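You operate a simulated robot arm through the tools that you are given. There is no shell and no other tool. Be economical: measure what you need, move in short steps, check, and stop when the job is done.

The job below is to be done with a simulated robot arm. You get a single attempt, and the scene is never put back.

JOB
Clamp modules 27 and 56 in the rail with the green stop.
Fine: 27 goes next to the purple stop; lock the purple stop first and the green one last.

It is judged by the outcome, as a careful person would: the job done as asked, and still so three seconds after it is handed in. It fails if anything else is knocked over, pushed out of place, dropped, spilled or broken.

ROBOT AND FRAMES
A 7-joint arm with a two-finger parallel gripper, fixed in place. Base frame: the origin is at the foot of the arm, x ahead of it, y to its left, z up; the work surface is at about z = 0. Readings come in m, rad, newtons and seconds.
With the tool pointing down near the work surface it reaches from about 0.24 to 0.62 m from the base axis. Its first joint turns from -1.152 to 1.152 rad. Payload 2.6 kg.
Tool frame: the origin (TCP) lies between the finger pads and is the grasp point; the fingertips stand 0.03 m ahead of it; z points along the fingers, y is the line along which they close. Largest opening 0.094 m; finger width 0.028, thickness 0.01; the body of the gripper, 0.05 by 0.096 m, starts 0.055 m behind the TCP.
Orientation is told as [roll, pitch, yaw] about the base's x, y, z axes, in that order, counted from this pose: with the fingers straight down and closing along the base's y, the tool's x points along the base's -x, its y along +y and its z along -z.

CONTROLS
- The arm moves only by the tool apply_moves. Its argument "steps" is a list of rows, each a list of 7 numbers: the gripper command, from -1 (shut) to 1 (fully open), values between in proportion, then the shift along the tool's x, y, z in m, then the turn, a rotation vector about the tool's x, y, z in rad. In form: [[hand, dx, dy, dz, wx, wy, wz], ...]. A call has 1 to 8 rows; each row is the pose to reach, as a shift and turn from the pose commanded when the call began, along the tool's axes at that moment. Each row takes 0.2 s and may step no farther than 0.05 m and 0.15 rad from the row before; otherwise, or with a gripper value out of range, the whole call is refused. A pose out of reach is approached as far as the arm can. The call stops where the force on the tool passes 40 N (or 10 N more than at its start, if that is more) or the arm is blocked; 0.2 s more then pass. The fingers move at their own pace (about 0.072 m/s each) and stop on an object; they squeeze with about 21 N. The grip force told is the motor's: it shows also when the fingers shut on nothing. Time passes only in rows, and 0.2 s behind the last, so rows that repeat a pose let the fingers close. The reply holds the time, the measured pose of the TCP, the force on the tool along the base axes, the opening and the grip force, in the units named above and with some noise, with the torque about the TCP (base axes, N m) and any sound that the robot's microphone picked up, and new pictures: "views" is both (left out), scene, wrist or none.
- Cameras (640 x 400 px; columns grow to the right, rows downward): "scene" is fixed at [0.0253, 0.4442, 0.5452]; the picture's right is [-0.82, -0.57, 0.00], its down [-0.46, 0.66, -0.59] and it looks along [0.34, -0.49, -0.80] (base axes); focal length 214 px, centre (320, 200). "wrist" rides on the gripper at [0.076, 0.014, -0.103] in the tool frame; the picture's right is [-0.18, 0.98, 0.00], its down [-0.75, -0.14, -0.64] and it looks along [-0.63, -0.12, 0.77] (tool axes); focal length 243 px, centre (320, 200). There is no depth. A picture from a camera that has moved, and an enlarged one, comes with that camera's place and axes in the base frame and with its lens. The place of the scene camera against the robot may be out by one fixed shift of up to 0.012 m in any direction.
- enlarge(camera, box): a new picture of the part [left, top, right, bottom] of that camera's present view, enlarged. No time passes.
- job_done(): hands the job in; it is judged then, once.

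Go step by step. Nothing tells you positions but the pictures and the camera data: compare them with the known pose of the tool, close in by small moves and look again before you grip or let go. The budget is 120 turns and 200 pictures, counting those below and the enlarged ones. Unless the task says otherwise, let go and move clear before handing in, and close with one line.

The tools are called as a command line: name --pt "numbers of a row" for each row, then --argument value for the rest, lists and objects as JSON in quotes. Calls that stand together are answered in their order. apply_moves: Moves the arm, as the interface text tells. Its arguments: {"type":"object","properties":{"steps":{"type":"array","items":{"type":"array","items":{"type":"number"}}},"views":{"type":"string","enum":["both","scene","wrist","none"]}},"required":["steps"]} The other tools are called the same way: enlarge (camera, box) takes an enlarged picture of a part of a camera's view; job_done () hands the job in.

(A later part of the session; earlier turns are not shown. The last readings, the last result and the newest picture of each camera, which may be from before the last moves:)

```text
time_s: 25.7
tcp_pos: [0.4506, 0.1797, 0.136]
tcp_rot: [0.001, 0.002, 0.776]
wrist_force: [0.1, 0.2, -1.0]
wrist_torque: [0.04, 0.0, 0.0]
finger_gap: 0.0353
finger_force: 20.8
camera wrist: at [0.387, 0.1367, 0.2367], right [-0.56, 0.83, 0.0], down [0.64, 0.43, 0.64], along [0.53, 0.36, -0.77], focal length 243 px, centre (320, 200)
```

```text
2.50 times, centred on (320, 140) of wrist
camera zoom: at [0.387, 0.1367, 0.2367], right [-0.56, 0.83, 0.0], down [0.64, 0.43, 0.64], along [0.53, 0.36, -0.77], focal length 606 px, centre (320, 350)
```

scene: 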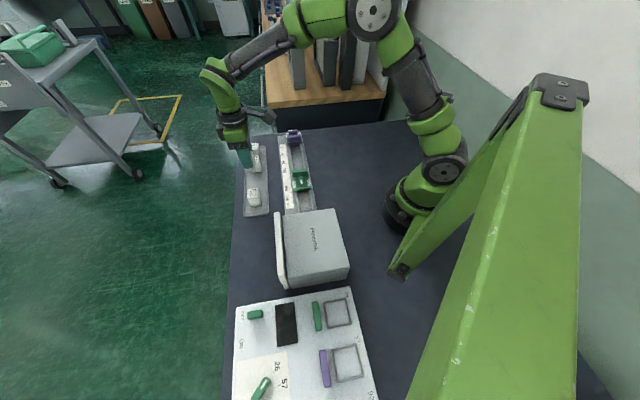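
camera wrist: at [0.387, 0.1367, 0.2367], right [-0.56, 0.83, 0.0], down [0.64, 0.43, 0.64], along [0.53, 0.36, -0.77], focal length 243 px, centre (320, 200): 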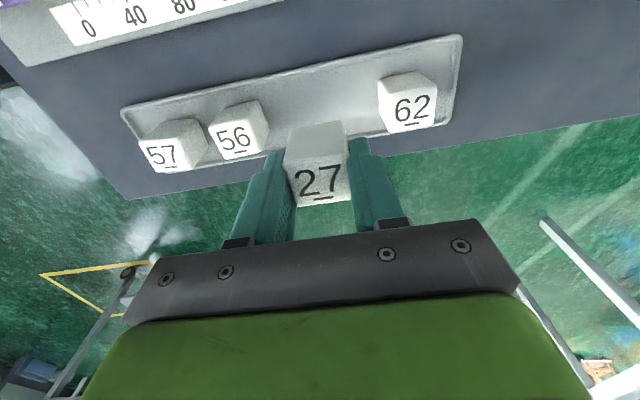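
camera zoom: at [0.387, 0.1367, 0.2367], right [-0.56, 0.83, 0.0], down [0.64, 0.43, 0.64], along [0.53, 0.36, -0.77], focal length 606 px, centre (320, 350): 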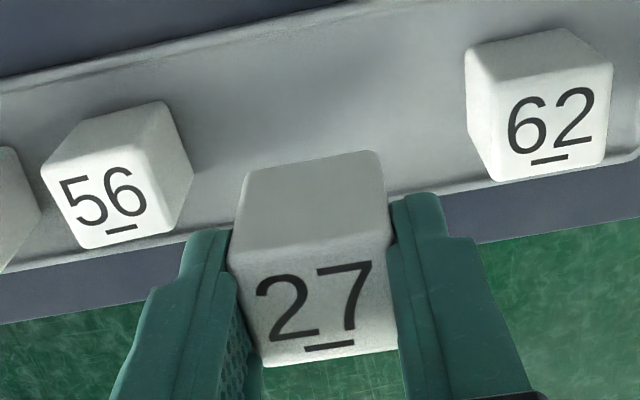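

Module 27 is held, 35 mm long. The rail axis passes through (0.498,-0.066) toward (-0.707,0.707), so I'll carry it over the rail about 95 mm from the purple pivot.

apply_moves --pt "-1 0.028 -0.0227 0 0 0 0" --pt "-1 0.056 -0.0453 0 0 0 -0.01" --pt "-1 0.084 -0.068 0 0 0 -0.01" --pt "-1 0.112 -0.0906 0 0 0 -0.01" --pt "-1 0.14 -0.1133 0 0 0 -0.01" --pt "-1 0.14 -0.1133 0.02 0 0 -0.01" --views "both"

enlarge --camera "scene" --box '[260, 110, 340, 210]'

enlarge --camera "wrist" --box '[200, 40, 440, 220]'

```text
time_s: 27.1
tcp_pos: [0.4293, 0.0001, 0.1149]
tcp_rot: [0.001, 0.001, 0.784]
wrist_force: [-0.2, 0.2, -0.5]
wrist_torque: [-0.01, 0.01, 0.01]
finger_gap: 0.0352
finger_force: 21.2
camera wrist: at [0.3664, -0.0434, 0.2169], right [-0.56, 0.83, 0.0], down [0.63, 0.43, 0.64], along [0.53, 0.36, -0.77], focal length 243 px, centre (320, 200)
```

scene: 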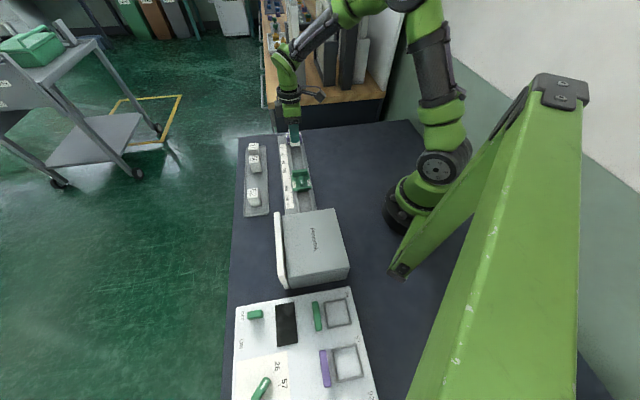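
wrist: 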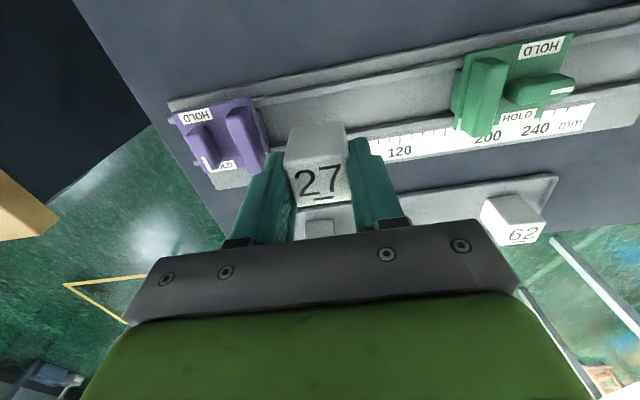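

```text
4.00 times, centred on (300, 160) of scene
camera zoom: at [0.0253, 0.4442, 0.5452], right [-0.82, -0.57, 0.0], down [-0.46, 0.66, -0.59], along [0.34, -0.49, -0.8], focal length 858 px, centre (400, 360)
```

zoom: 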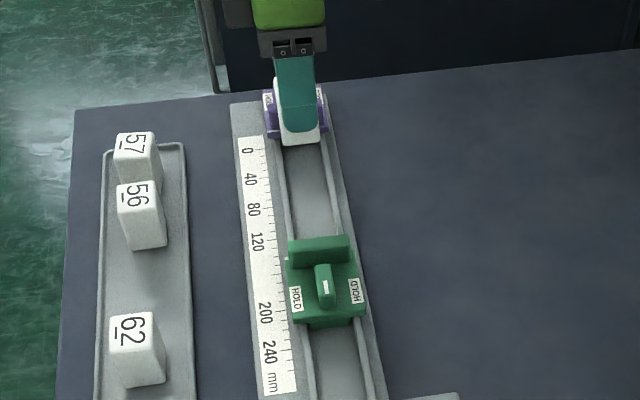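

```text
2.22 times, centred on (320, 130) of wrist
camera zoom: at [0.3664, -0.0434, 0.2169], right [-0.56, 0.83, 0.0], down [0.63, 0.43, 0.64], along [0.53, 0.36, -0.77], focal length 539 px, centre (320, 356)
```

zoom: 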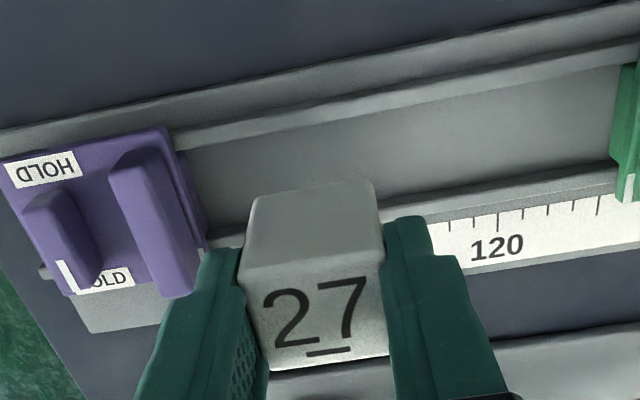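

The module is in line with the channel. I'll descend to just above the rail and look.

apply_moves --pt "-1 0 0 0.02 0 0 0" --pt "-1 0 0 0.042 0 0 0" --pt "-1 0 0 0.042 0 0 0" --views "both"

enlarge --camera "scene" --box '[260, 110, 340, 210]'

enlarge --camera "wrist" --box '[200, 40, 440, 220]'

```text
time_s: 27.9
tcp_pos: [0.4297, 0.0006, 0.0717]
tcp_rot: [0.0, 0.002, 0.785]
wrist_force: [0.5, 0.7, -1.3]
wrist_torque: [0.0, 0.02, 0.02]
finger_gap: 0.0352
finger_force: 21.1
camera wrist: at [0.3665, -0.0426, 0.1748], right [-0.56, 0.83, 0.0], down [0.63, 0.43, 0.64], along [0.53, 0.36, -0.77], focal length 243 px, centre (320, 200)
```

scene: 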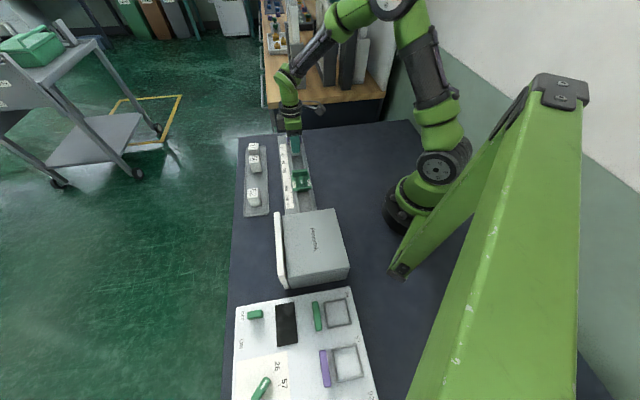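
wrist: 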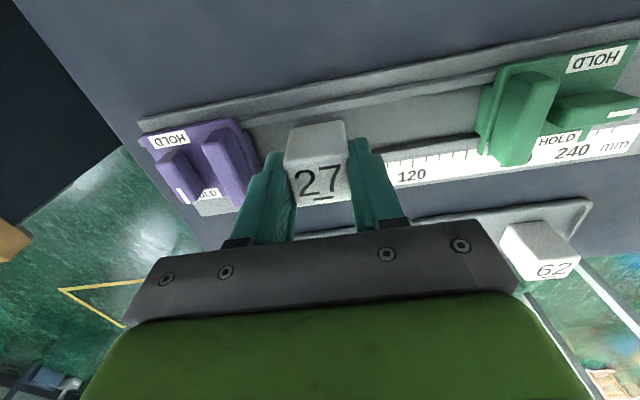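

```text
4.00 times, centred on (300, 160) of scene
camera zoom: at [0.0253, 0.4442, 0.5452], right [-0.82, -0.57, 0.0], down [-0.46, 0.66, -0.59], along [0.34, -0.49, -0.8], focal length 858 px, centre (400, 360)
```

zoom: 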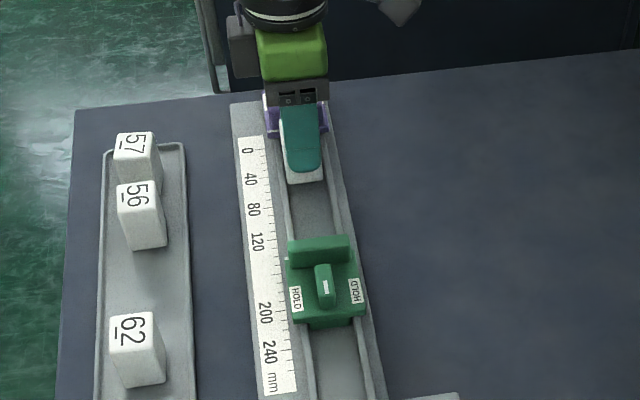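

```text
2.22 times, centred on (320, 130) of wrist
camera zoom: at [0.3665, -0.0426, 0.1748], right [-0.56, 0.83, 0.0], down [0.63, 0.43, 0.64], along [0.53, 0.36, -0.77], focal length 539 px, centre (320, 356)
```

zoom: 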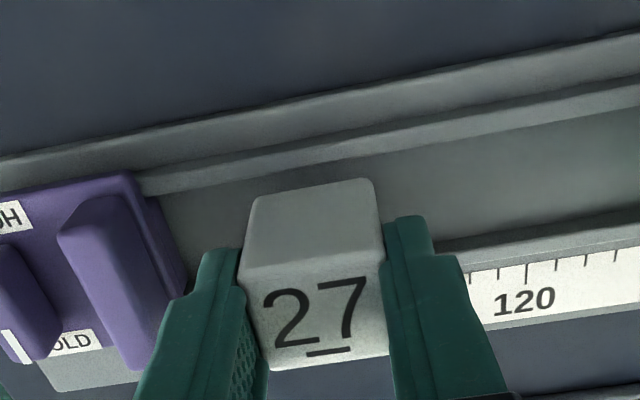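

enlarge --camera "scene" --box '[280, 125, 328, 161]'

```text
11.11 times, centred on (304, 143) of scene
camera zoom: at [0.0253, 0.4442, 0.5452], right [-0.82, -0.57, 0.0], down [-0.46, 0.66, -0.59], along [0.34, -0.49, -0.8], focal length 2383 px, centre (498, 833)
```

zoom: 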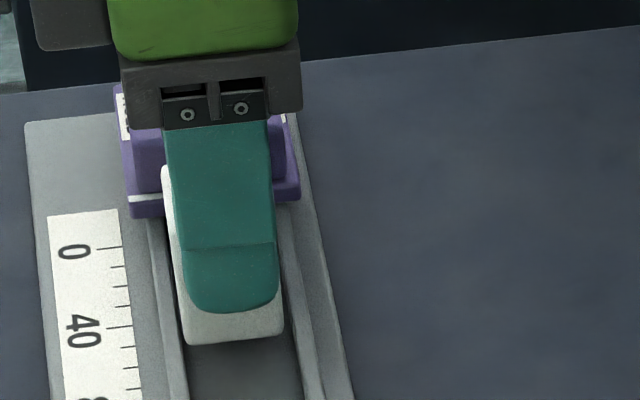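

The module is centred over the channel. I'll lower it in small steps until it contacts the floor.

apply_moves --pt "-1 0 0 0.006 0 0 0" --pt "-1 0 0 0.01 0 0 0" --pt "-1 0 0 0.012 0 0 0" --views "none"

apply_moves --pt "-1 0 0 0.0015 0 0 0" --pt "-1 0 0 0.003 0 0 0" --views "both"

enlarge --camera "scene" --box '[280, 125, 328, 161]'

```text
time_s: 28.7
tcp_pos: [0.4305, 0.0007, 0.0608]
tcp_rot: [0.0, -0.001, 0.786]
wrist_force: [0.5, 0.1, -0.3]
wrist_torque: [0.0, -0.05, -0.03]
finger_gap: 0.0352
finger_force: 21.3
```

```text
time_s: 29.3
tcp_pos: [0.43, 0.0013, 0.0591]
tcp_rot: [-0.002, -0.003, 0.784]
wrist_force: [-7.4, 0.1, 21.7]
wrist_torque: [0.08, 0.37, 0.01]
finger_gap: 0.0351
finger_force: 21.2
camera wrist: at [0.367, -0.0425, 0.1612], right [-0.56, 0.83, 0.0], down [0.63, 0.43, 0.64], along [0.53, 0.36, -0.77], focal length 243 px, centre (320, 200)
```

scene: 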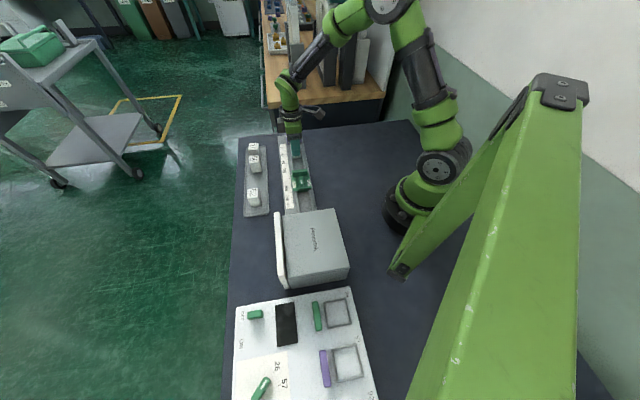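
wrist: 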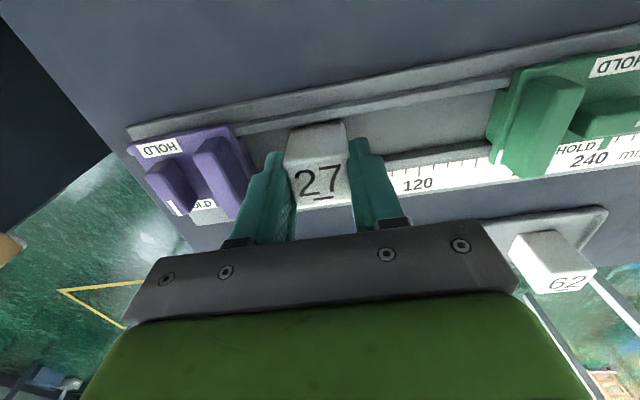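

```text
11.11 times, centred on (304, 143) of scene
camera zoom: at [0.0252, 0.4442, 0.5452], right [-0.82, -0.57, 0.0], down [-0.46, 0.66, -0.59], along [0.34, -0.49, -0.8], focal length 2383 px, centre (498, 833)
```

zoom: 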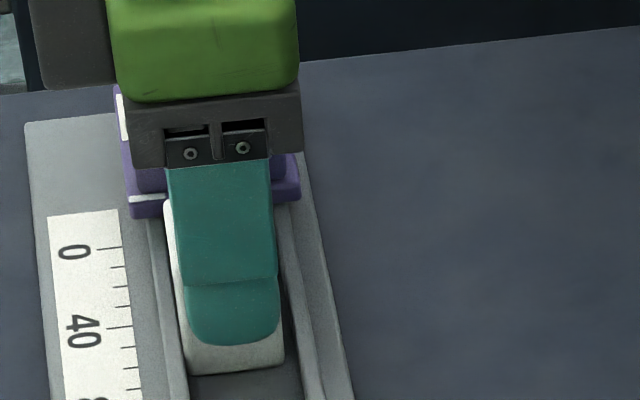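

Contact came at TCP z≈0.0595, with the module a bit close to the scale-side lip. I'll ease up, shift 2 mm toward the middle and lower again to confirm that it is the floor.

apply_moves --pt "-1 0 0 -0.003 0 0 0" --pt "-1 0.002 0 -0.003 0 0 0" --pt "-1 0.002 0 0 0 0 0" --views "none"

apply_moves --pt "-1 0 0 0.001 0 0 0" --pt "-1 0 0 0.001 0 0 0" --views "wrist"

enlarge --camera "scene" --box '[280, 125, 328, 161]'

enlarge --camera "wrist" --box '[240, 80, 420, 220]'

```text
time_s: 30.1
tcp_pos: [0.4292, -0.0001, 0.0588]
tcp_rot: [-0.001, 0.001, 0.784]
wrist_force: [-6.8, -0.7, 23.2]
wrist_torque: [0.0, 0.34, 0.04]
finger_gap: 0.0353
finger_force: 20.8
```

```text
time_s: 30.5
tcp_pos: [0.4304, -0.0008, 0.0575]
tcp_rot: [-0.002, -0.002, 0.785]
wrist_force: [-1.0, 0.6, 3.9]
wrist_torque: [0.04, 0.06, -0.01]
finger_gap: 0.0351
finger_force: 21.1
stopped in row 2: the force on the tool passed its limit at 42 N (the readings are from after the stop); the commanded pose is now the measured one
camera wrist: at [0.3657, -0.044, 0.1611], right [-0.56, 0.83, 0.0], down [0.63, 0.43, 0.64], along [0.53, 0.36, -0.77], focal length 243 px, centre (320, 200)
```

wrist: 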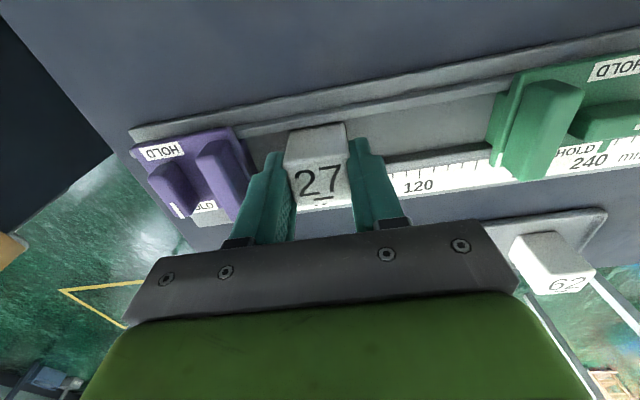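

```text
11.11 times, centred on (304, 143) of scene
camera zoom: at [0.0253, 0.4442, 0.5452], right [-0.82, -0.57, 0.0], down [-0.46, 0.66, -0.59], along [0.34, -0.49, -0.8], focal length 2383 px, centre (498, 833)
```

zoom: 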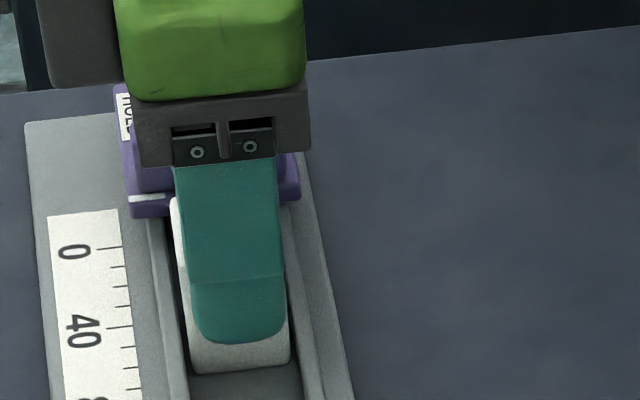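

```text
2.86 times, centred on (330, 150) of wrist
camera zoom: at [0.3657, -0.044, 0.1611], right [-0.56, 0.83, 0.0], down [0.63, 0.43, 0.64], along [0.53, 0.36, -0.77], focal length 693 px, centre (291, 343)
```

zoom: 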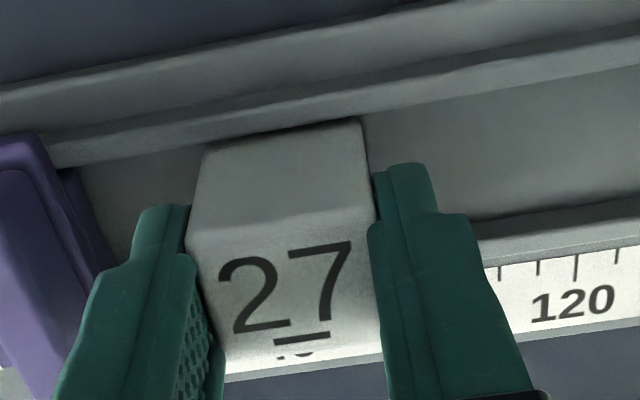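

Module 27 sits on the channel floor, centred. I'll open slightly and lift away.

apply_moves --pt "-0.1 0 0 -0.0005 0 0 0" --pt "-0.1 0 0 -0.0005 0 0 0" --pt "-0.1 0 0 -0.03 0 0 0" --pt "-0.1 0 0 -0.07 0 0 0" --pt "-0.1 0 0 -0.11 0 0 0" --views "wrist"

enlarge --camera "wrist" --box '[200, 20, 440, 160]'

```text
time_s: 31.7
tcp_pos: [0.4304, 0.0007, 0.1691]
tcp_rot: [-0.001, 0.001, 0.784]
wrist_force: [0.1, -0.1, 1.3]
wrist_torque: [0.01, -0.01, 0.02]
finger_gap: 0.0425
finger_force: 0.0
camera wrist: at [0.3658, -0.0429, 0.2722], right [-0.56, 0.83, 0.0], down [0.63, 0.43, 0.64], along [0.53, 0.36, -0.77], focal length 243 px, centre (320, 200)
```

wrist: 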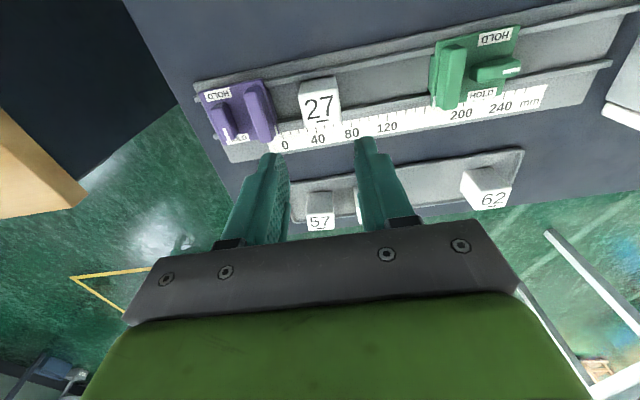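

```text
2.67 times, centred on (320, 90) of wrist
camera zoom: at [0.3658, -0.0429, 0.2722], right [-0.56, 0.83, 0.0], down [0.63, 0.43, 0.64], along [0.53, 0.36, -0.77], focal length 647 px, centre (320, 493)
```

zoom: 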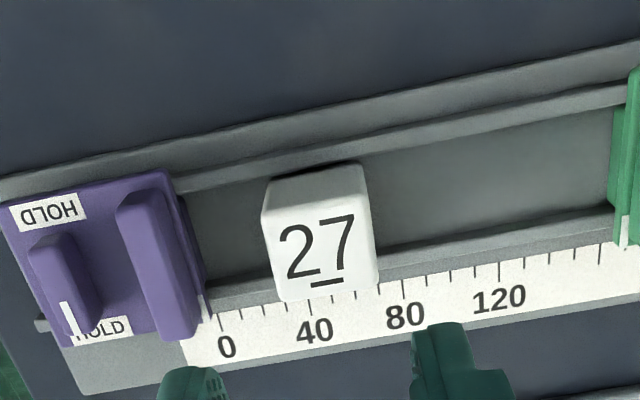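

Module 27 stands in the rail between the stops. Next I'll go above module 56, near (0.501,0.130).

apply_moves --pt "-0.1 -0.028 0.0084 -0.006 0 0 0" --pt "-0.1 -0.057 0.0168 -0.012 0 0 0" --pt "-0.1 -0.085 0.0252 -0.018 0 0 0" --pt "-0.1 -0.114 0.0336 -0.024 0 0 0" --pt "-0.1 -0.1418 0.042 -0.03 0 0 0" --pt "-0.1 -0.1418 0.042 -0.03 0 0 0" --views "wrist"

enlarge --camera "wrist" --box '[240, 40, 400, 140]'

```text
time_s: 33.1
tcp_pos: [0.499, 0.1311, 0.1994]
tcp_rot: [-0.002, -0.001, 0.782]
wrist_force: [-0.5, 0.0, 0.3]
wrist_torque: [-0.01, 0.0, -0.03]
finger_gap: 0.0424
finger_force: 0.0
camera wrist: at [0.4356, 0.0867, 0.3016], right [-0.56, 0.83, 0.0], down [0.63, 0.43, 0.64], along [0.53, 0.36, -0.77], focal length 243 px, centre (320, 200)
```

wrist: 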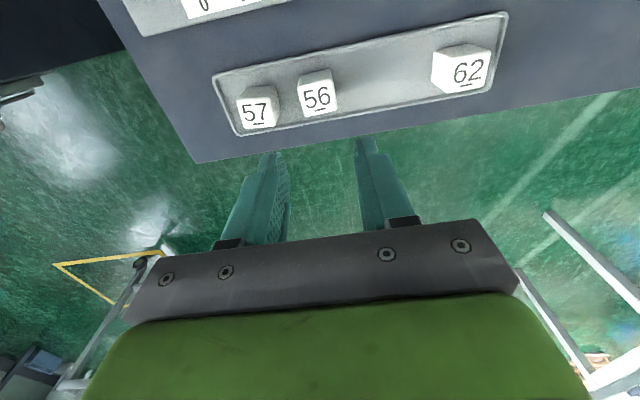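

```text
4.00 times, centred on (320, 90) of wrist
camera zoom: at [0.4356, 0.0867, 0.3016], right [-0.56, 0.83, 0.0], down [0.63, 0.43, 0.64], along [0.53, 0.36, -0.77], focal length 970 px, centre (320, 640)
```

zoom: 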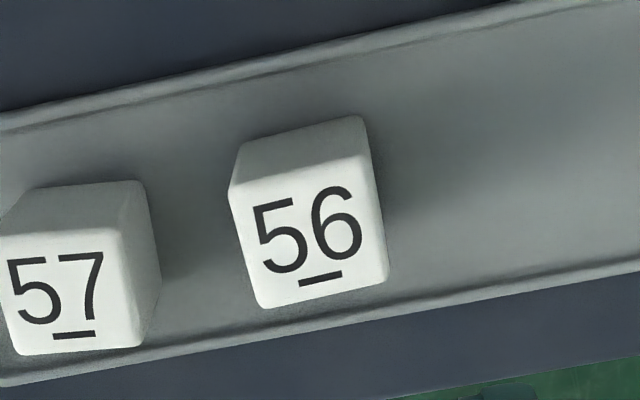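

Module 56 is at about (0.502,0.129), turned about 3° from the tool. I'll adjust and descend in stages.

apply_moves --pt "-0.1 -0.0008 -0.003 0.03 0 0 -0.04" --pt "-0.1 -0.0008 -0.003 0.07 0 0 -0.04" --pt "-0.1 -0.0008 -0.003 0.11 0 0 -0.04" --pt "-0.1 -0.0008 -0.003 0.11 0 0 -0.04" --views "wrist"

enlarge --camera "wrist" --box '[220, 60, 420, 200]'

```text
time_s: 34.1
tcp_pos: [0.5042, 0.1267, 0.0896]
tcp_rot: [-0.002, -0.001, 0.823]
wrist_force: [-0.1, 0.0, 0.2]
wrist_torque: [0.04, 0.02, -0.02]
finger_gap: 0.0423
finger_force: 0.0
camera wrist: at [0.4416, 0.0804, 0.1912], right [-0.59, 0.8, 0.0], down [0.62, 0.46, 0.64], along [0.52, 0.38, -0.77], focal length 243 px, centre (320, 200)
```

wrist: 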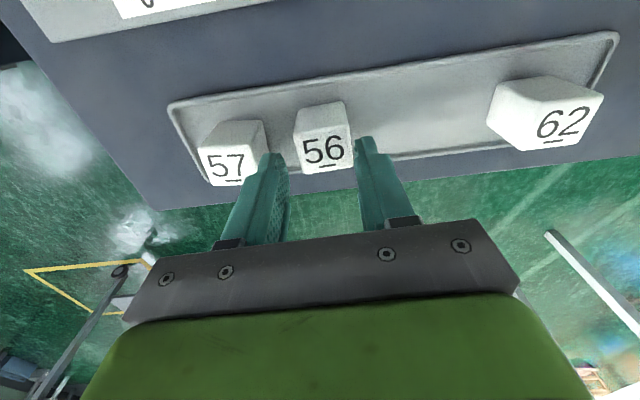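

```text
2.86 times, centred on (320, 130) of wrist
camera zoom: at [0.4416, 0.0804, 0.1912], right [-0.59, 0.8, 0.0], down [0.62, 0.46, 0.64], along [0.52, 0.38, -0.77], focal length 693 px, centre (320, 400)
```

zoom: 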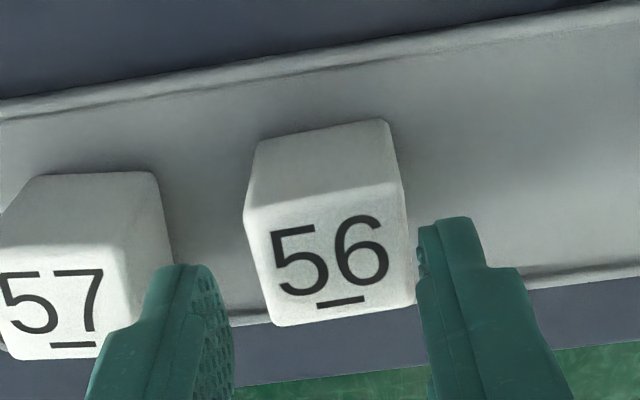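

The module sits about 2.5 mm toward the right finger. I'll correct and descend.

apply_moves --pt "-0.1 0 0.0025 0 0 0 0" --pt "-0.1 0 0.0025 0.01 0 0 0" --pt "-0.1 0 0.0025 0.02 0 0 0" --views "wrist"

enlarge --camera "wrist" --box '[220, 60, 420, 200]'

```text
time_s: 34.9
tcp_pos: [0.5023, 0.1288, 0.0686]
tcp_rot: [-0.001, 0.001, 0.824]
wrist_force: [0.0, -0.2, 0.5]
wrist_torque: [-0.02, 0.0, -0.04]
finger_gap: 0.0424
finger_force: 0.1
camera wrist: at [0.4394, 0.0828, 0.1709], right [-0.6, 0.8, 0.0], down [0.61, 0.46, 0.64], along [0.52, 0.38, -0.77], focal length 243 px, centre (320, 200)
```

wrist: 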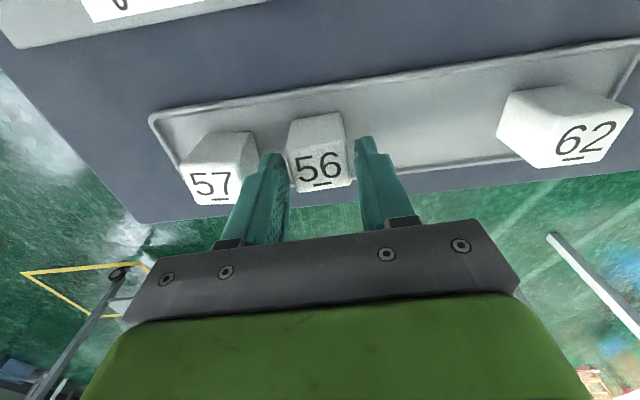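

```text
2.86 times, centred on (320, 130) of wrist
camera zoom: at [0.4394, 0.0828, 0.1709], right [-0.6, 0.8, 0.0], down [0.61, 0.46, 0.64], along [0.52, 0.38, -0.77], focal length 693 px, centre (320, 400)
```

zoom: 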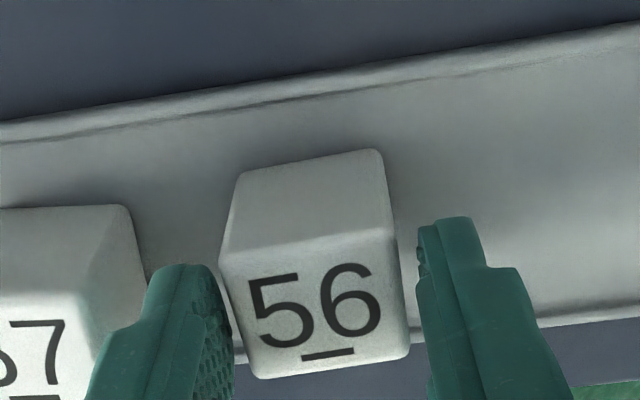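

It is centred now. I'll descend to grasp height, close, then lift.

apply_moves --pt "-0.1 0 -0.0007 0.007 0 0 0" --pt "-0.1 0 -0.0007 0.0145 0 0 0" --pt "-0.5 0 -0.0007 0.0145 0 0 0" --pt "-1 0 -0.0007 0.0145 0 0 0" --pt "-1 0 -0.0007 0.0145 0 0 0" --views "none"

apply_moves --pt "-1 0 0 -0.02 0 0 0" --pt "-1 0 0 -0.05 0 0 0" --pt "-1 0 0 -0.08 0 0 0" --pt "-1 0 0 -0.08 0 0 0.039" --views "wrist"

enlarge --camera "wrist" --box '[220, 60, 420, 220]'

```text
time_s: 36.1
tcp_pos: [0.5022, 0.1297, 0.0544]
tcp_rot: [-0.003, -0.002, 0.822]
wrist_force: [-1.2, -1.6, 9.0]
wrist_torque: [-0.09, 0.05, 0.0]
finger_gap: 0.0355
finger_force: 21.0
```

```text
time_s: 37.1
tcp_pos: [0.5017, 0.1291, 0.1346]
tcp_rot: [-0.002, -0.001, 0.783]
wrist_force: [0.0, 0.1, -1.0]
wrist_torque: [-0.01, -0.02, 0.0]
finger_gap: 0.0351
finger_force: 21.1
camera wrist: at [0.4382, 0.0855, 0.2367], right [-0.56, 0.83, 0.0], down [0.63, 0.43, 0.64], along [0.53, 0.36, -0.77], focal length 243 px, centre (320, 200)
```

wrist: 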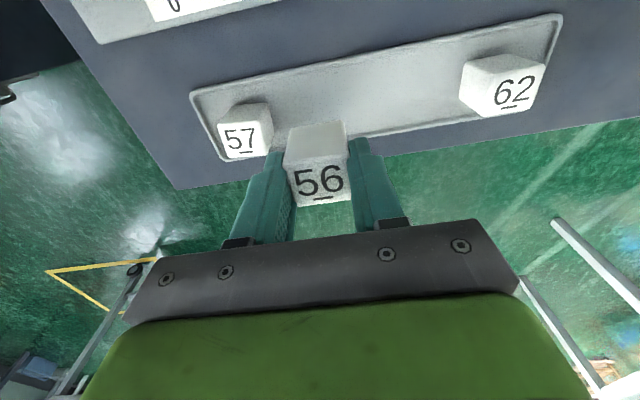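

```text
2.50 times, centred on (320, 140) of wrist
camera zoom: at [0.4382, 0.0855, 0.2367], right [-0.56, 0.83, 0.0], down [0.63, 0.43, 0.64], along [0.53, 0.36, -0.77], focal length 606 px, centre (320, 350)
```

zoom: 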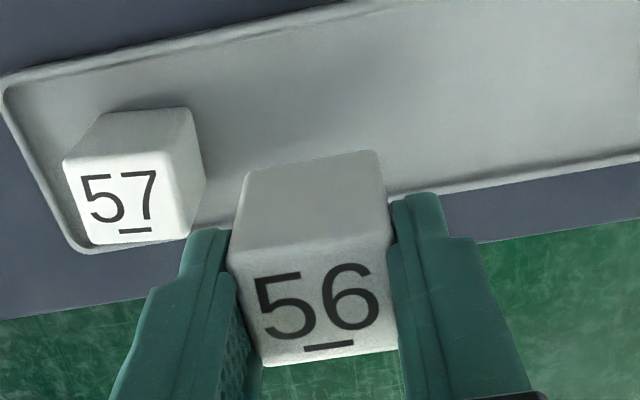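

Module 56 is held the same way. I'll carry it to the rail about 60 mm beyond 27's place, at (0.387,0.042).

apply_moves --pt "-1 0.0285 0.004 0 0 0 0" --pt "-1 0.057 0.008 0 0 0 0" --pt "-1 0.0855 0.012 0 0 0 0" --pt "-1 0.114 0.016 0 0 0 0" --pt "-1 0.1425 0.0197 0 0 0 0" --pt "-1 0.1425 0.0197 0.03 0 0 0" --pt "-1 0.1425 0.0197 0.055 0 0 0" --pt "-1 0.1425 0.0197 0.055 0 0 0" --views "wrist"

enlarge --camera "scene" --box '[270, 125, 334, 173]'

enlarge --camera "wrist" --box '[200, 40, 440, 220]'

```text
time_s: 38.9
tcp_pos: [0.3875, 0.0415, 0.0784]
tcp_rot: [-0.002, -0.003, 0.785]
wrist_force: [-0.3, -0.2, -0.5]
wrist_torque: [-0.01, -0.03, -0.02]
finger_gap: 0.0353
finger_force: 21.0
camera wrist: at [0.3234, -0.0016, 0.1809], right [-0.56, 0.83, 0.0], down [0.63, 0.43, 0.64], along [0.53, 0.36, -0.77], focal length 243 px, centre (320, 200)
```

wrist: 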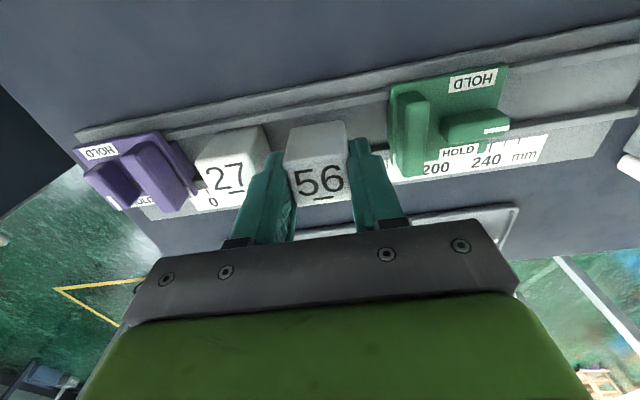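

```text
8.33 times, centred on (302, 149) of scene
camera zoom: at [0.0253, 0.4442, 0.5452], right [-0.82, -0.57, 0.0], down [-0.46, 0.66, -0.59], along [0.34, -0.49, -0.8], focal length 1787 px, centre (470, 625)
```

zoom: 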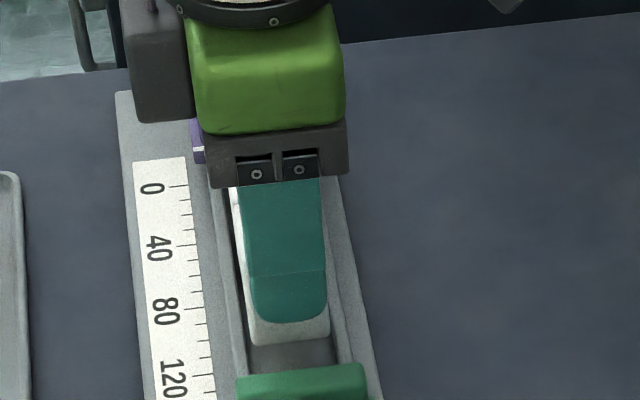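

```text
2.22 times, centred on (320, 130) of wrist
camera zoom: at [0.3234, -0.0016, 0.1809], right [-0.56, 0.83, 0.0], down [0.63, 0.43, 0.64], along [0.53, 0.36, -0.77], focal length 539 px, centre (320, 356)
```

zoom: 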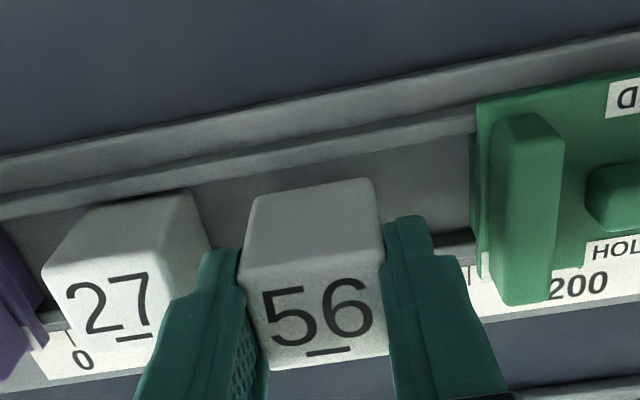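

Clearances look good on both sides. I'll lower 56 to the floor.

apply_moves --pt "-1 0 0 0.006 0 0 0" --pt "-1 0 0 0.012 0 0 0" --pt "-1 0 0 0.018 0 0 0" --views "none"

apply_moves --pt "-1 0 0 0.001 0 0 0" --pt "-1 0 0 0.002 0 0 0" --views "wrist"

enlarge --camera "scene" --box '[270, 125, 334, 173]'

enlarge --camera "wrist" --box '[200, 40, 440, 220]'

```text
time_s: 39.7
tcp_pos: [0.3862, 0.0422, 0.0602]
tcp_rot: [-0.002, -0.002, 0.783]
wrist_force: [0.7, -0.9, -0.1]
wrist_torque: [0.01, 0.0, 0.04]
finger_gap: 0.035
finger_force: 21.1
```

```text
time_s: 40.3
tcp_pos: [0.3861, 0.0411, 0.0592]
tcp_rot: [-0.001, -0.002, 0.784]
wrist_force: [-2.6, -0.4, 6.6]
wrist_torque: [0.05, 0.17, 0.05]
finger_gap: 0.0352
finger_force: 21.0
camera wrist: at [0.323, -0.0015, 0.1612], right [-0.56, 0.83, 0.0], down [0.63, 0.43, 0.64], along [0.53, 0.36, -0.77], focal length 243 px, centre (320, 200)
```

wrist: 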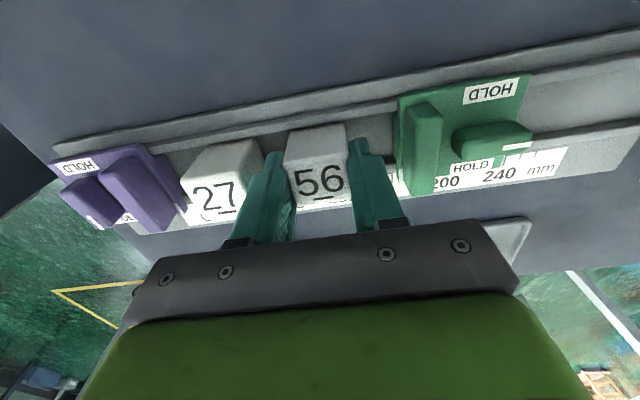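

```text
8.33 times, centred on (302, 149) of scene
camera zoom: at [0.0253, 0.4442, 0.5452], right [-0.82, -0.57, 0.0], down [-0.46, 0.66, -0.59], along [0.34, -0.49, -0.8], focal length 1787 px, centre (470, 625)
```

zoom: 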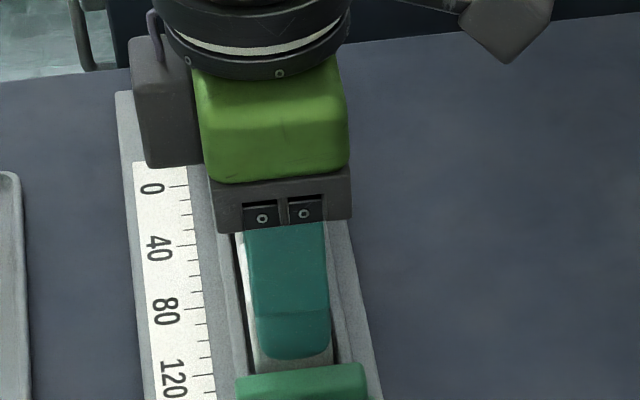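

```text
2.22 times, centred on (320, 130) of wrist
camera zoom: at [0.323, -0.0015, 0.1612], right [-0.56, 0.83, 0.0], down [0.63, 0.43, 0.64], along [0.53, 0.36, -0.77], focal length 539 px, centre (320, 356)
```

zoom: 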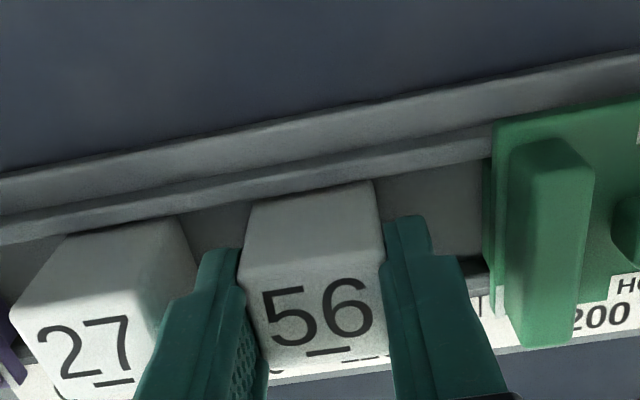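

56 is on the floor. I'll release with a small opening and lift.

apply_moves --pt "-0.1 0 0 -0.0005 0 0 0" --pt "-0.1 0 0 -0.0005 0 0 0" --pt "-0.1 0 0 -0.03 0 0 0" --pt "-0.1 0 0 -0.07 0 0 0" --pt "-0.1 0 0 -0.115 0 0 0" --views "wrist"

enlarge --camera "wrist" --box '[200, 20, 520, 160]'

```text
time_s: 41.5
tcp_pos: [0.3864, 0.0419, 0.1763]
tcp_rot: [0.0, 0.001, 0.784]
wrist_force: [0.6, 0.0, -0.4]
wrist_torque: [-0.02, -0.01, 0.02]
finger_gap: 0.0423
finger_force: 0.1
camera wrist: at [0.3222, -0.0013, 0.2772], right [-0.56, 0.83, 0.0], down [0.63, 0.43, 0.64], along [0.53, 0.36, -0.77], focal length 243 px, centre (320, 200)
```

wrist: 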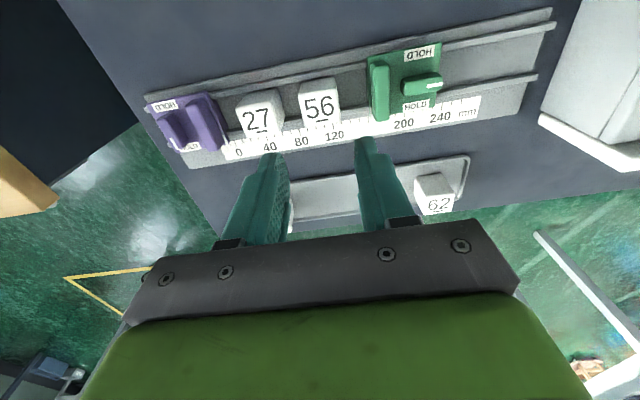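

```text
2.00 times, centred on (360, 90) of wrist
camera zoom: at [0.3222, -0.0013, 0.2772], right [-0.56, 0.83, 0.0], down [0.63, 0.43, 0.64], along [0.53, 0.36, -0.77], focal length 485 px, centre (240, 420)
```

zoom: 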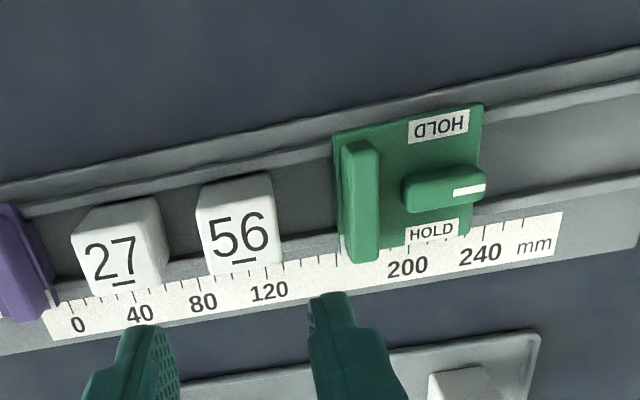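

Both modules stand in the rail in the right order. Next is the green lever near (0.321,0.109); I'll turn to yaw 2.356 so that a clockwise turn from there remains possible and the camera stays clear of the box.

apply_moves --pt "-0.2 0 0.0117 0 0 0 -0.143" --pt "-0.2 0 0.0234 0 0 0 -0.286" --pt "-0.2 0 0.0351 0 0 0 -0.429" --pt "-0.2 0 0.0468 0 0 0 -0.572" --pt "-0.2 0 0.0585 0 0 0 -0.715" --pt "-0.2 0 0.0702 0 0 0 -0.858" --pt "-0.2 0 0.0819 0 0 0 -1.001" --pt "-0.2 -0.001 0.0937 0 0 0 -1.144" --views "none"

apply_moves --pt "-0.2 0 0 0 0 0 -0.143" --pt "-0.2 0 0 0 0 0 -0.286" --pt "-0.2 0 0 0 0 0 -0.427" --pt "-0.2 0 0 0 0 0 -0.427" --views "both"

enlarge --camera "wrist" --box '[240, 30, 400, 130]'

```text
time_s: 43.3
tcp_pos: [0.3202, 0.1094, 0.1746]
tcp_rot: [-0.002, 0.0, 1.933]
wrist_force: [0.0, 0.2, 0.0]
wrist_torque: [0.03, 0.01, 0.01]
finger_gap: 0.0376
finger_force: 0.0
```

```text
time_s: 44.3
tcp_pos: [0.3218, 0.1083, 0.174]
tcp_rot: [0.001, 0.0, 2.355]
wrist_force: [-0.5, -0.5, 0.2]
wrist_torque: [-0.01, 0.02, 0.04]
finger_gap: 0.0376
finger_force: 0.1
camera wrist: at [0.3655, 0.0453, 0.2763], right [-0.82, -0.57, 0.0], down [-0.43, 0.63, 0.64], along [-0.36, 0.53, -0.77], focal length 243 px, centre (320, 200)
```

scene: 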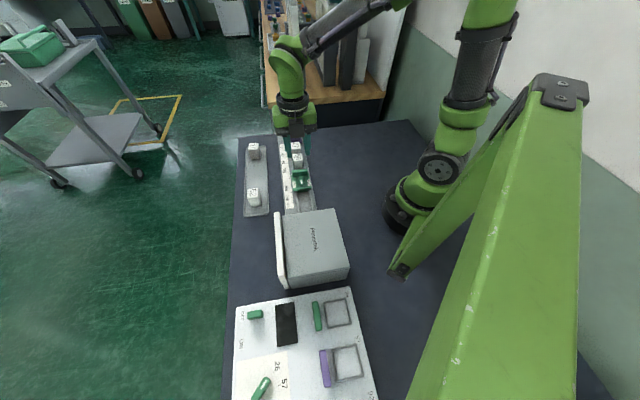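
wrist: 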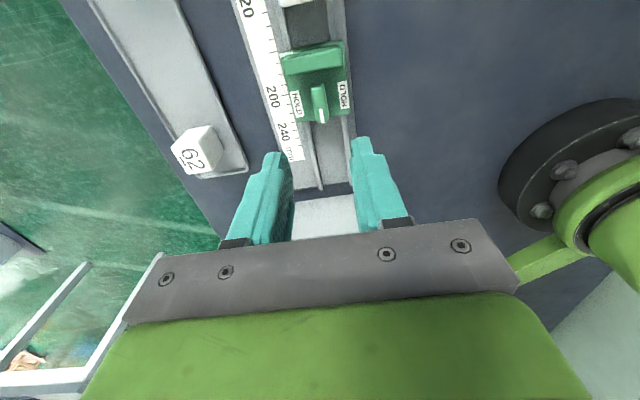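

```text
4.00 times, centred on (320, 80) of wrist
camera zoom: at [0.3655, 0.0453, 0.2763], right [-0.82, -0.57, 0.0], down [-0.43, 0.63, 0.64], along [-0.36, 0.53, -0.77], focal length 970 px, centre (320, 680)
```

zoom: 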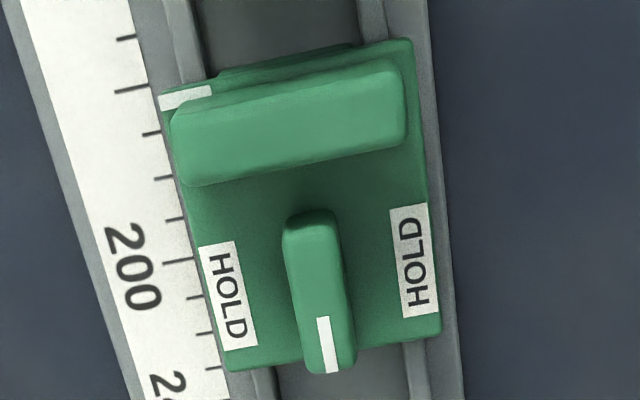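

The lever is exactly under the TCP. I'll descend to the same grip height as used for purple and close.

apply_moves --pt "-0.2 0 0 0.04 0 0 0" --pt "-0.2 0 0 0.08 0 0 0" --pt "-0.2 0 0 0.1 0 0 0" --pt "-0.2 0 0 0.1125 0 0 0" --pt "-0.6 0 0 0.1125 0 0 0" --pt "-1 0 0 0.1125 0 0 0" --pt "-1 0 0 0.1125 0 0 0" --views "both"

enlarge --camera "wrist" --box '[220, 60, 420, 220]'

enlarge --camera "scene" --box '[270, 125, 350, 215]'

```text
time_s: 45.9
tcp_pos: [0.3206, 0.1099, 0.061]
tcp_rot: [0.001, 0.001, 2.357]
wrist_force: [1.1, 0.0, -7.7]
wrist_torque: [-0.28, -0.32, -0.03]
finger_gap: 0.0123
finger_force: 45.3
camera wrist: at [0.3651, 0.0459, 0.1631], right [-0.83, -0.56, 0.0], down [-0.43, 0.63, 0.64], along [-0.36, 0.53, -0.77], focal length 243 px, centre (320, 200)
```

scene: 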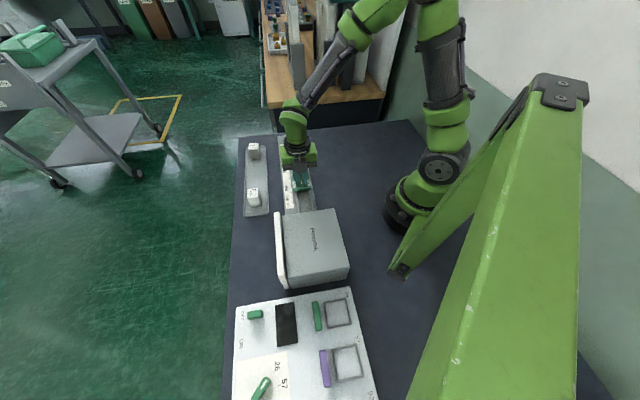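
wrist: 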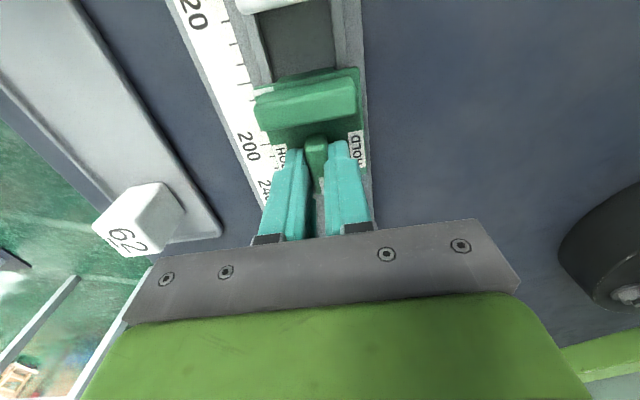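

```text
2.50 times, centred on (320, 140) of wrist
camera zoom: at [0.3651, 0.0459, 0.1631], right [-0.83, -0.56, 0.0], down [-0.43, 0.63, 0.64], along [-0.36, 0.53, -0.77], focal length 606 px, centre (320, 350)
```

zoom: 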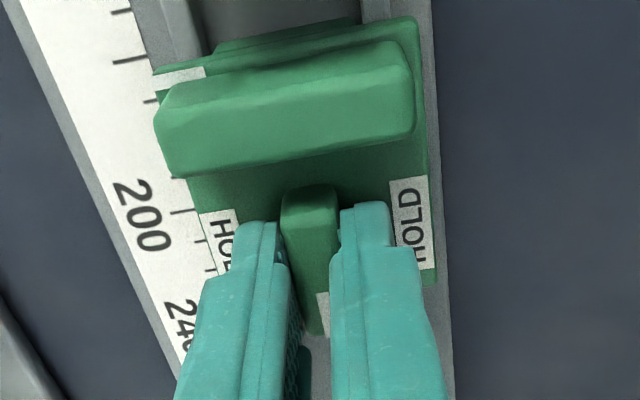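

```text
4.44 times, centred on (310, 170) of scene
camera zoom: at [0.0253, 0.4442, 0.5452], right [-0.82, -0.57, 0.0], down [-0.46, 0.66, -0.59], along [0.34, -0.49, -0.8], focal length 953 px, centre (364, 333)
```

zoom: 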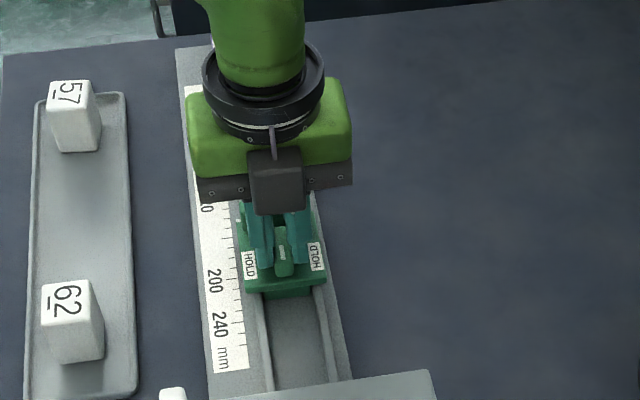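

The lever is gripped. I'll slide green toward the modules, starting with a short test.

apply_moves --pt "-1 0.004 0 0 0 0 0" --pt "-1 0.009 0 0 0 0 0" --pt "-1 0.015 0 0 0 0 0" --pt "-1 0.02 0 0 0 0 0" --views "wrist"

```text
time_s: 46.9
tcp_pos: [0.3344, 0.0948, 0.0613]
tcp_rot: [-0.001, 0.0, 2.355]
wrist_force: [8.5, 10.8, -35.0]
wrist_torque: [0.08, -0.28, -0.05]
finger_gap: 0.0124
finger_force: 45.0
camera wrist: at [0.3792, 0.0318, 0.163], right [-0.82, -0.57, 0.0], down [-0.43, 0.63, 0.64], along [-0.36, 0.53, -0.77], focal length 243 px, centre (320, 200)
```

wrist: 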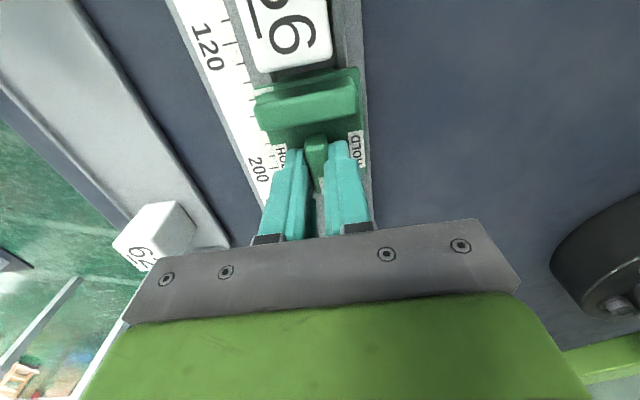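

It slides, but vertical and sideways loads have built up. I'll relieve them with a small offset and continue.

apply_moves --pt "-1 0 -0.001 0.0015 0 0 0" --pt "-1 0.005 -0.001 0.002 0 0 0" --pt "-1 0.01 -0.001 0.002 0 0 0" --views "none"

```text
time_s: 47.7
tcp_pos: [0.3438, 0.0874, 0.0604]
tcp_rot: [0.001, 0.004, 2.352]
wrist_force: [-13.5, -11.7, 32.8]
wrist_torque: [0.19, 0.78, -0.01]
finger_gap: 0.0123
finger_force: 45.0
```

apply_moves --pt "-1 0 0.0005 -0.001 0 0 0" --pt "-1 0.006 0.0005 -0.001 0 0 0" --pt "-1 0.012 0.0005 -0.001 0 0 0" --views "wrist"

```text
time_s: 48.5
tcp_pos: [0.3503, 0.0787, 0.0609]
tcp_rot: [-0.002, 0.003, 2.354]
wrist_force: [-15.3, -13.7, 25.8]
wrist_torque: [-0.94, -0.29, -0.03]
finger_gap: 0.0125
finger_force: 45.3
camera wrist: at [0.3954, 0.0155, 0.1631], right [-0.83, -0.56, 0.0], down [-0.43, 0.63, 0.64], along [-0.36, 0.53, -0.77], focal length 243 px, centre (320, 200)
```

wrist: 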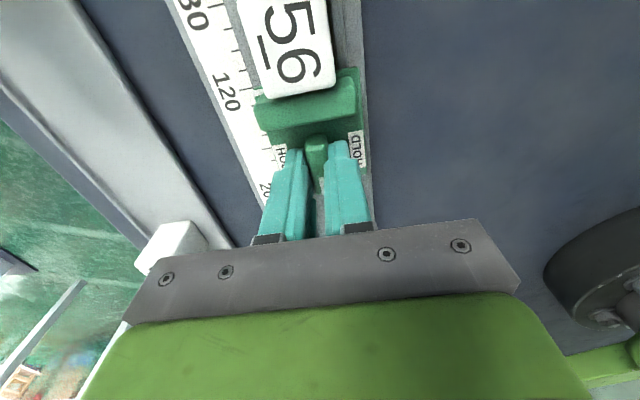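

apply_moves --pt "-1 0 0.0007 -0.0008 0 0 0" --pt "-1 0.006 0.0007 -0.0008 0 0 0" --pt "-1 0.012 0.0007 -0.0008 0 0 0" --views "wrist"

enlarge --camera "wrist" --box '[220, 0, 420, 160]'

```text
time_s: 49.3
tcp_pos: [0.3588, 0.0717, 0.0594]
tcp_rot: [-0.001, 0.0, 2.357]
wrist_force: [-1.1, 0.4, -10.4]
wrist_torque: [-0.63, -0.57, -0.03]
finger_gap: 0.0123
finger_force: 45.6
camera wrist: at [0.4034, 0.0075, 0.1629], right [-0.82, -0.57, 0.0], down [-0.43, 0.63, 0.64], along [-0.36, 0.53, -0.77], focal length 243 px, centre (320, 200)
```

wrist: 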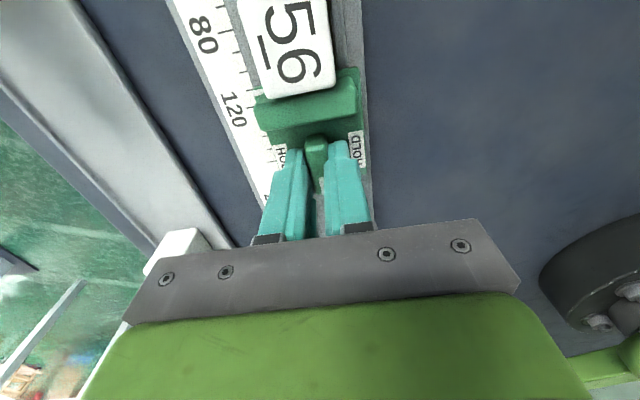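

```text
2.50 times, centred on (320, 80) of wrist
camera zoom: at [0.4034, 0.0075, 0.1629], right [-0.82, -0.57, 0.0], down [-0.43, 0.63, 0.64], along [-0.36, 0.53, -0.77], focal length 606 px, centre (320, 500)
```

zoom: 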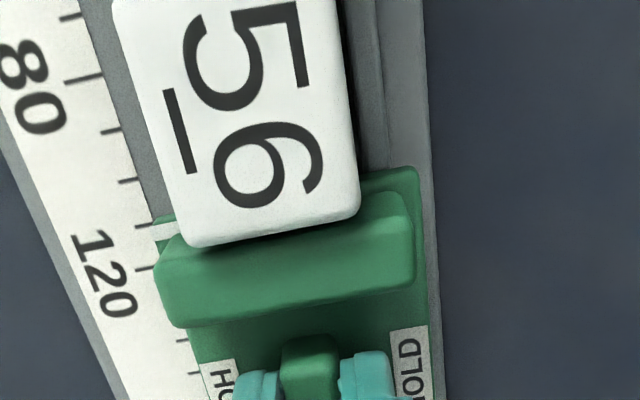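

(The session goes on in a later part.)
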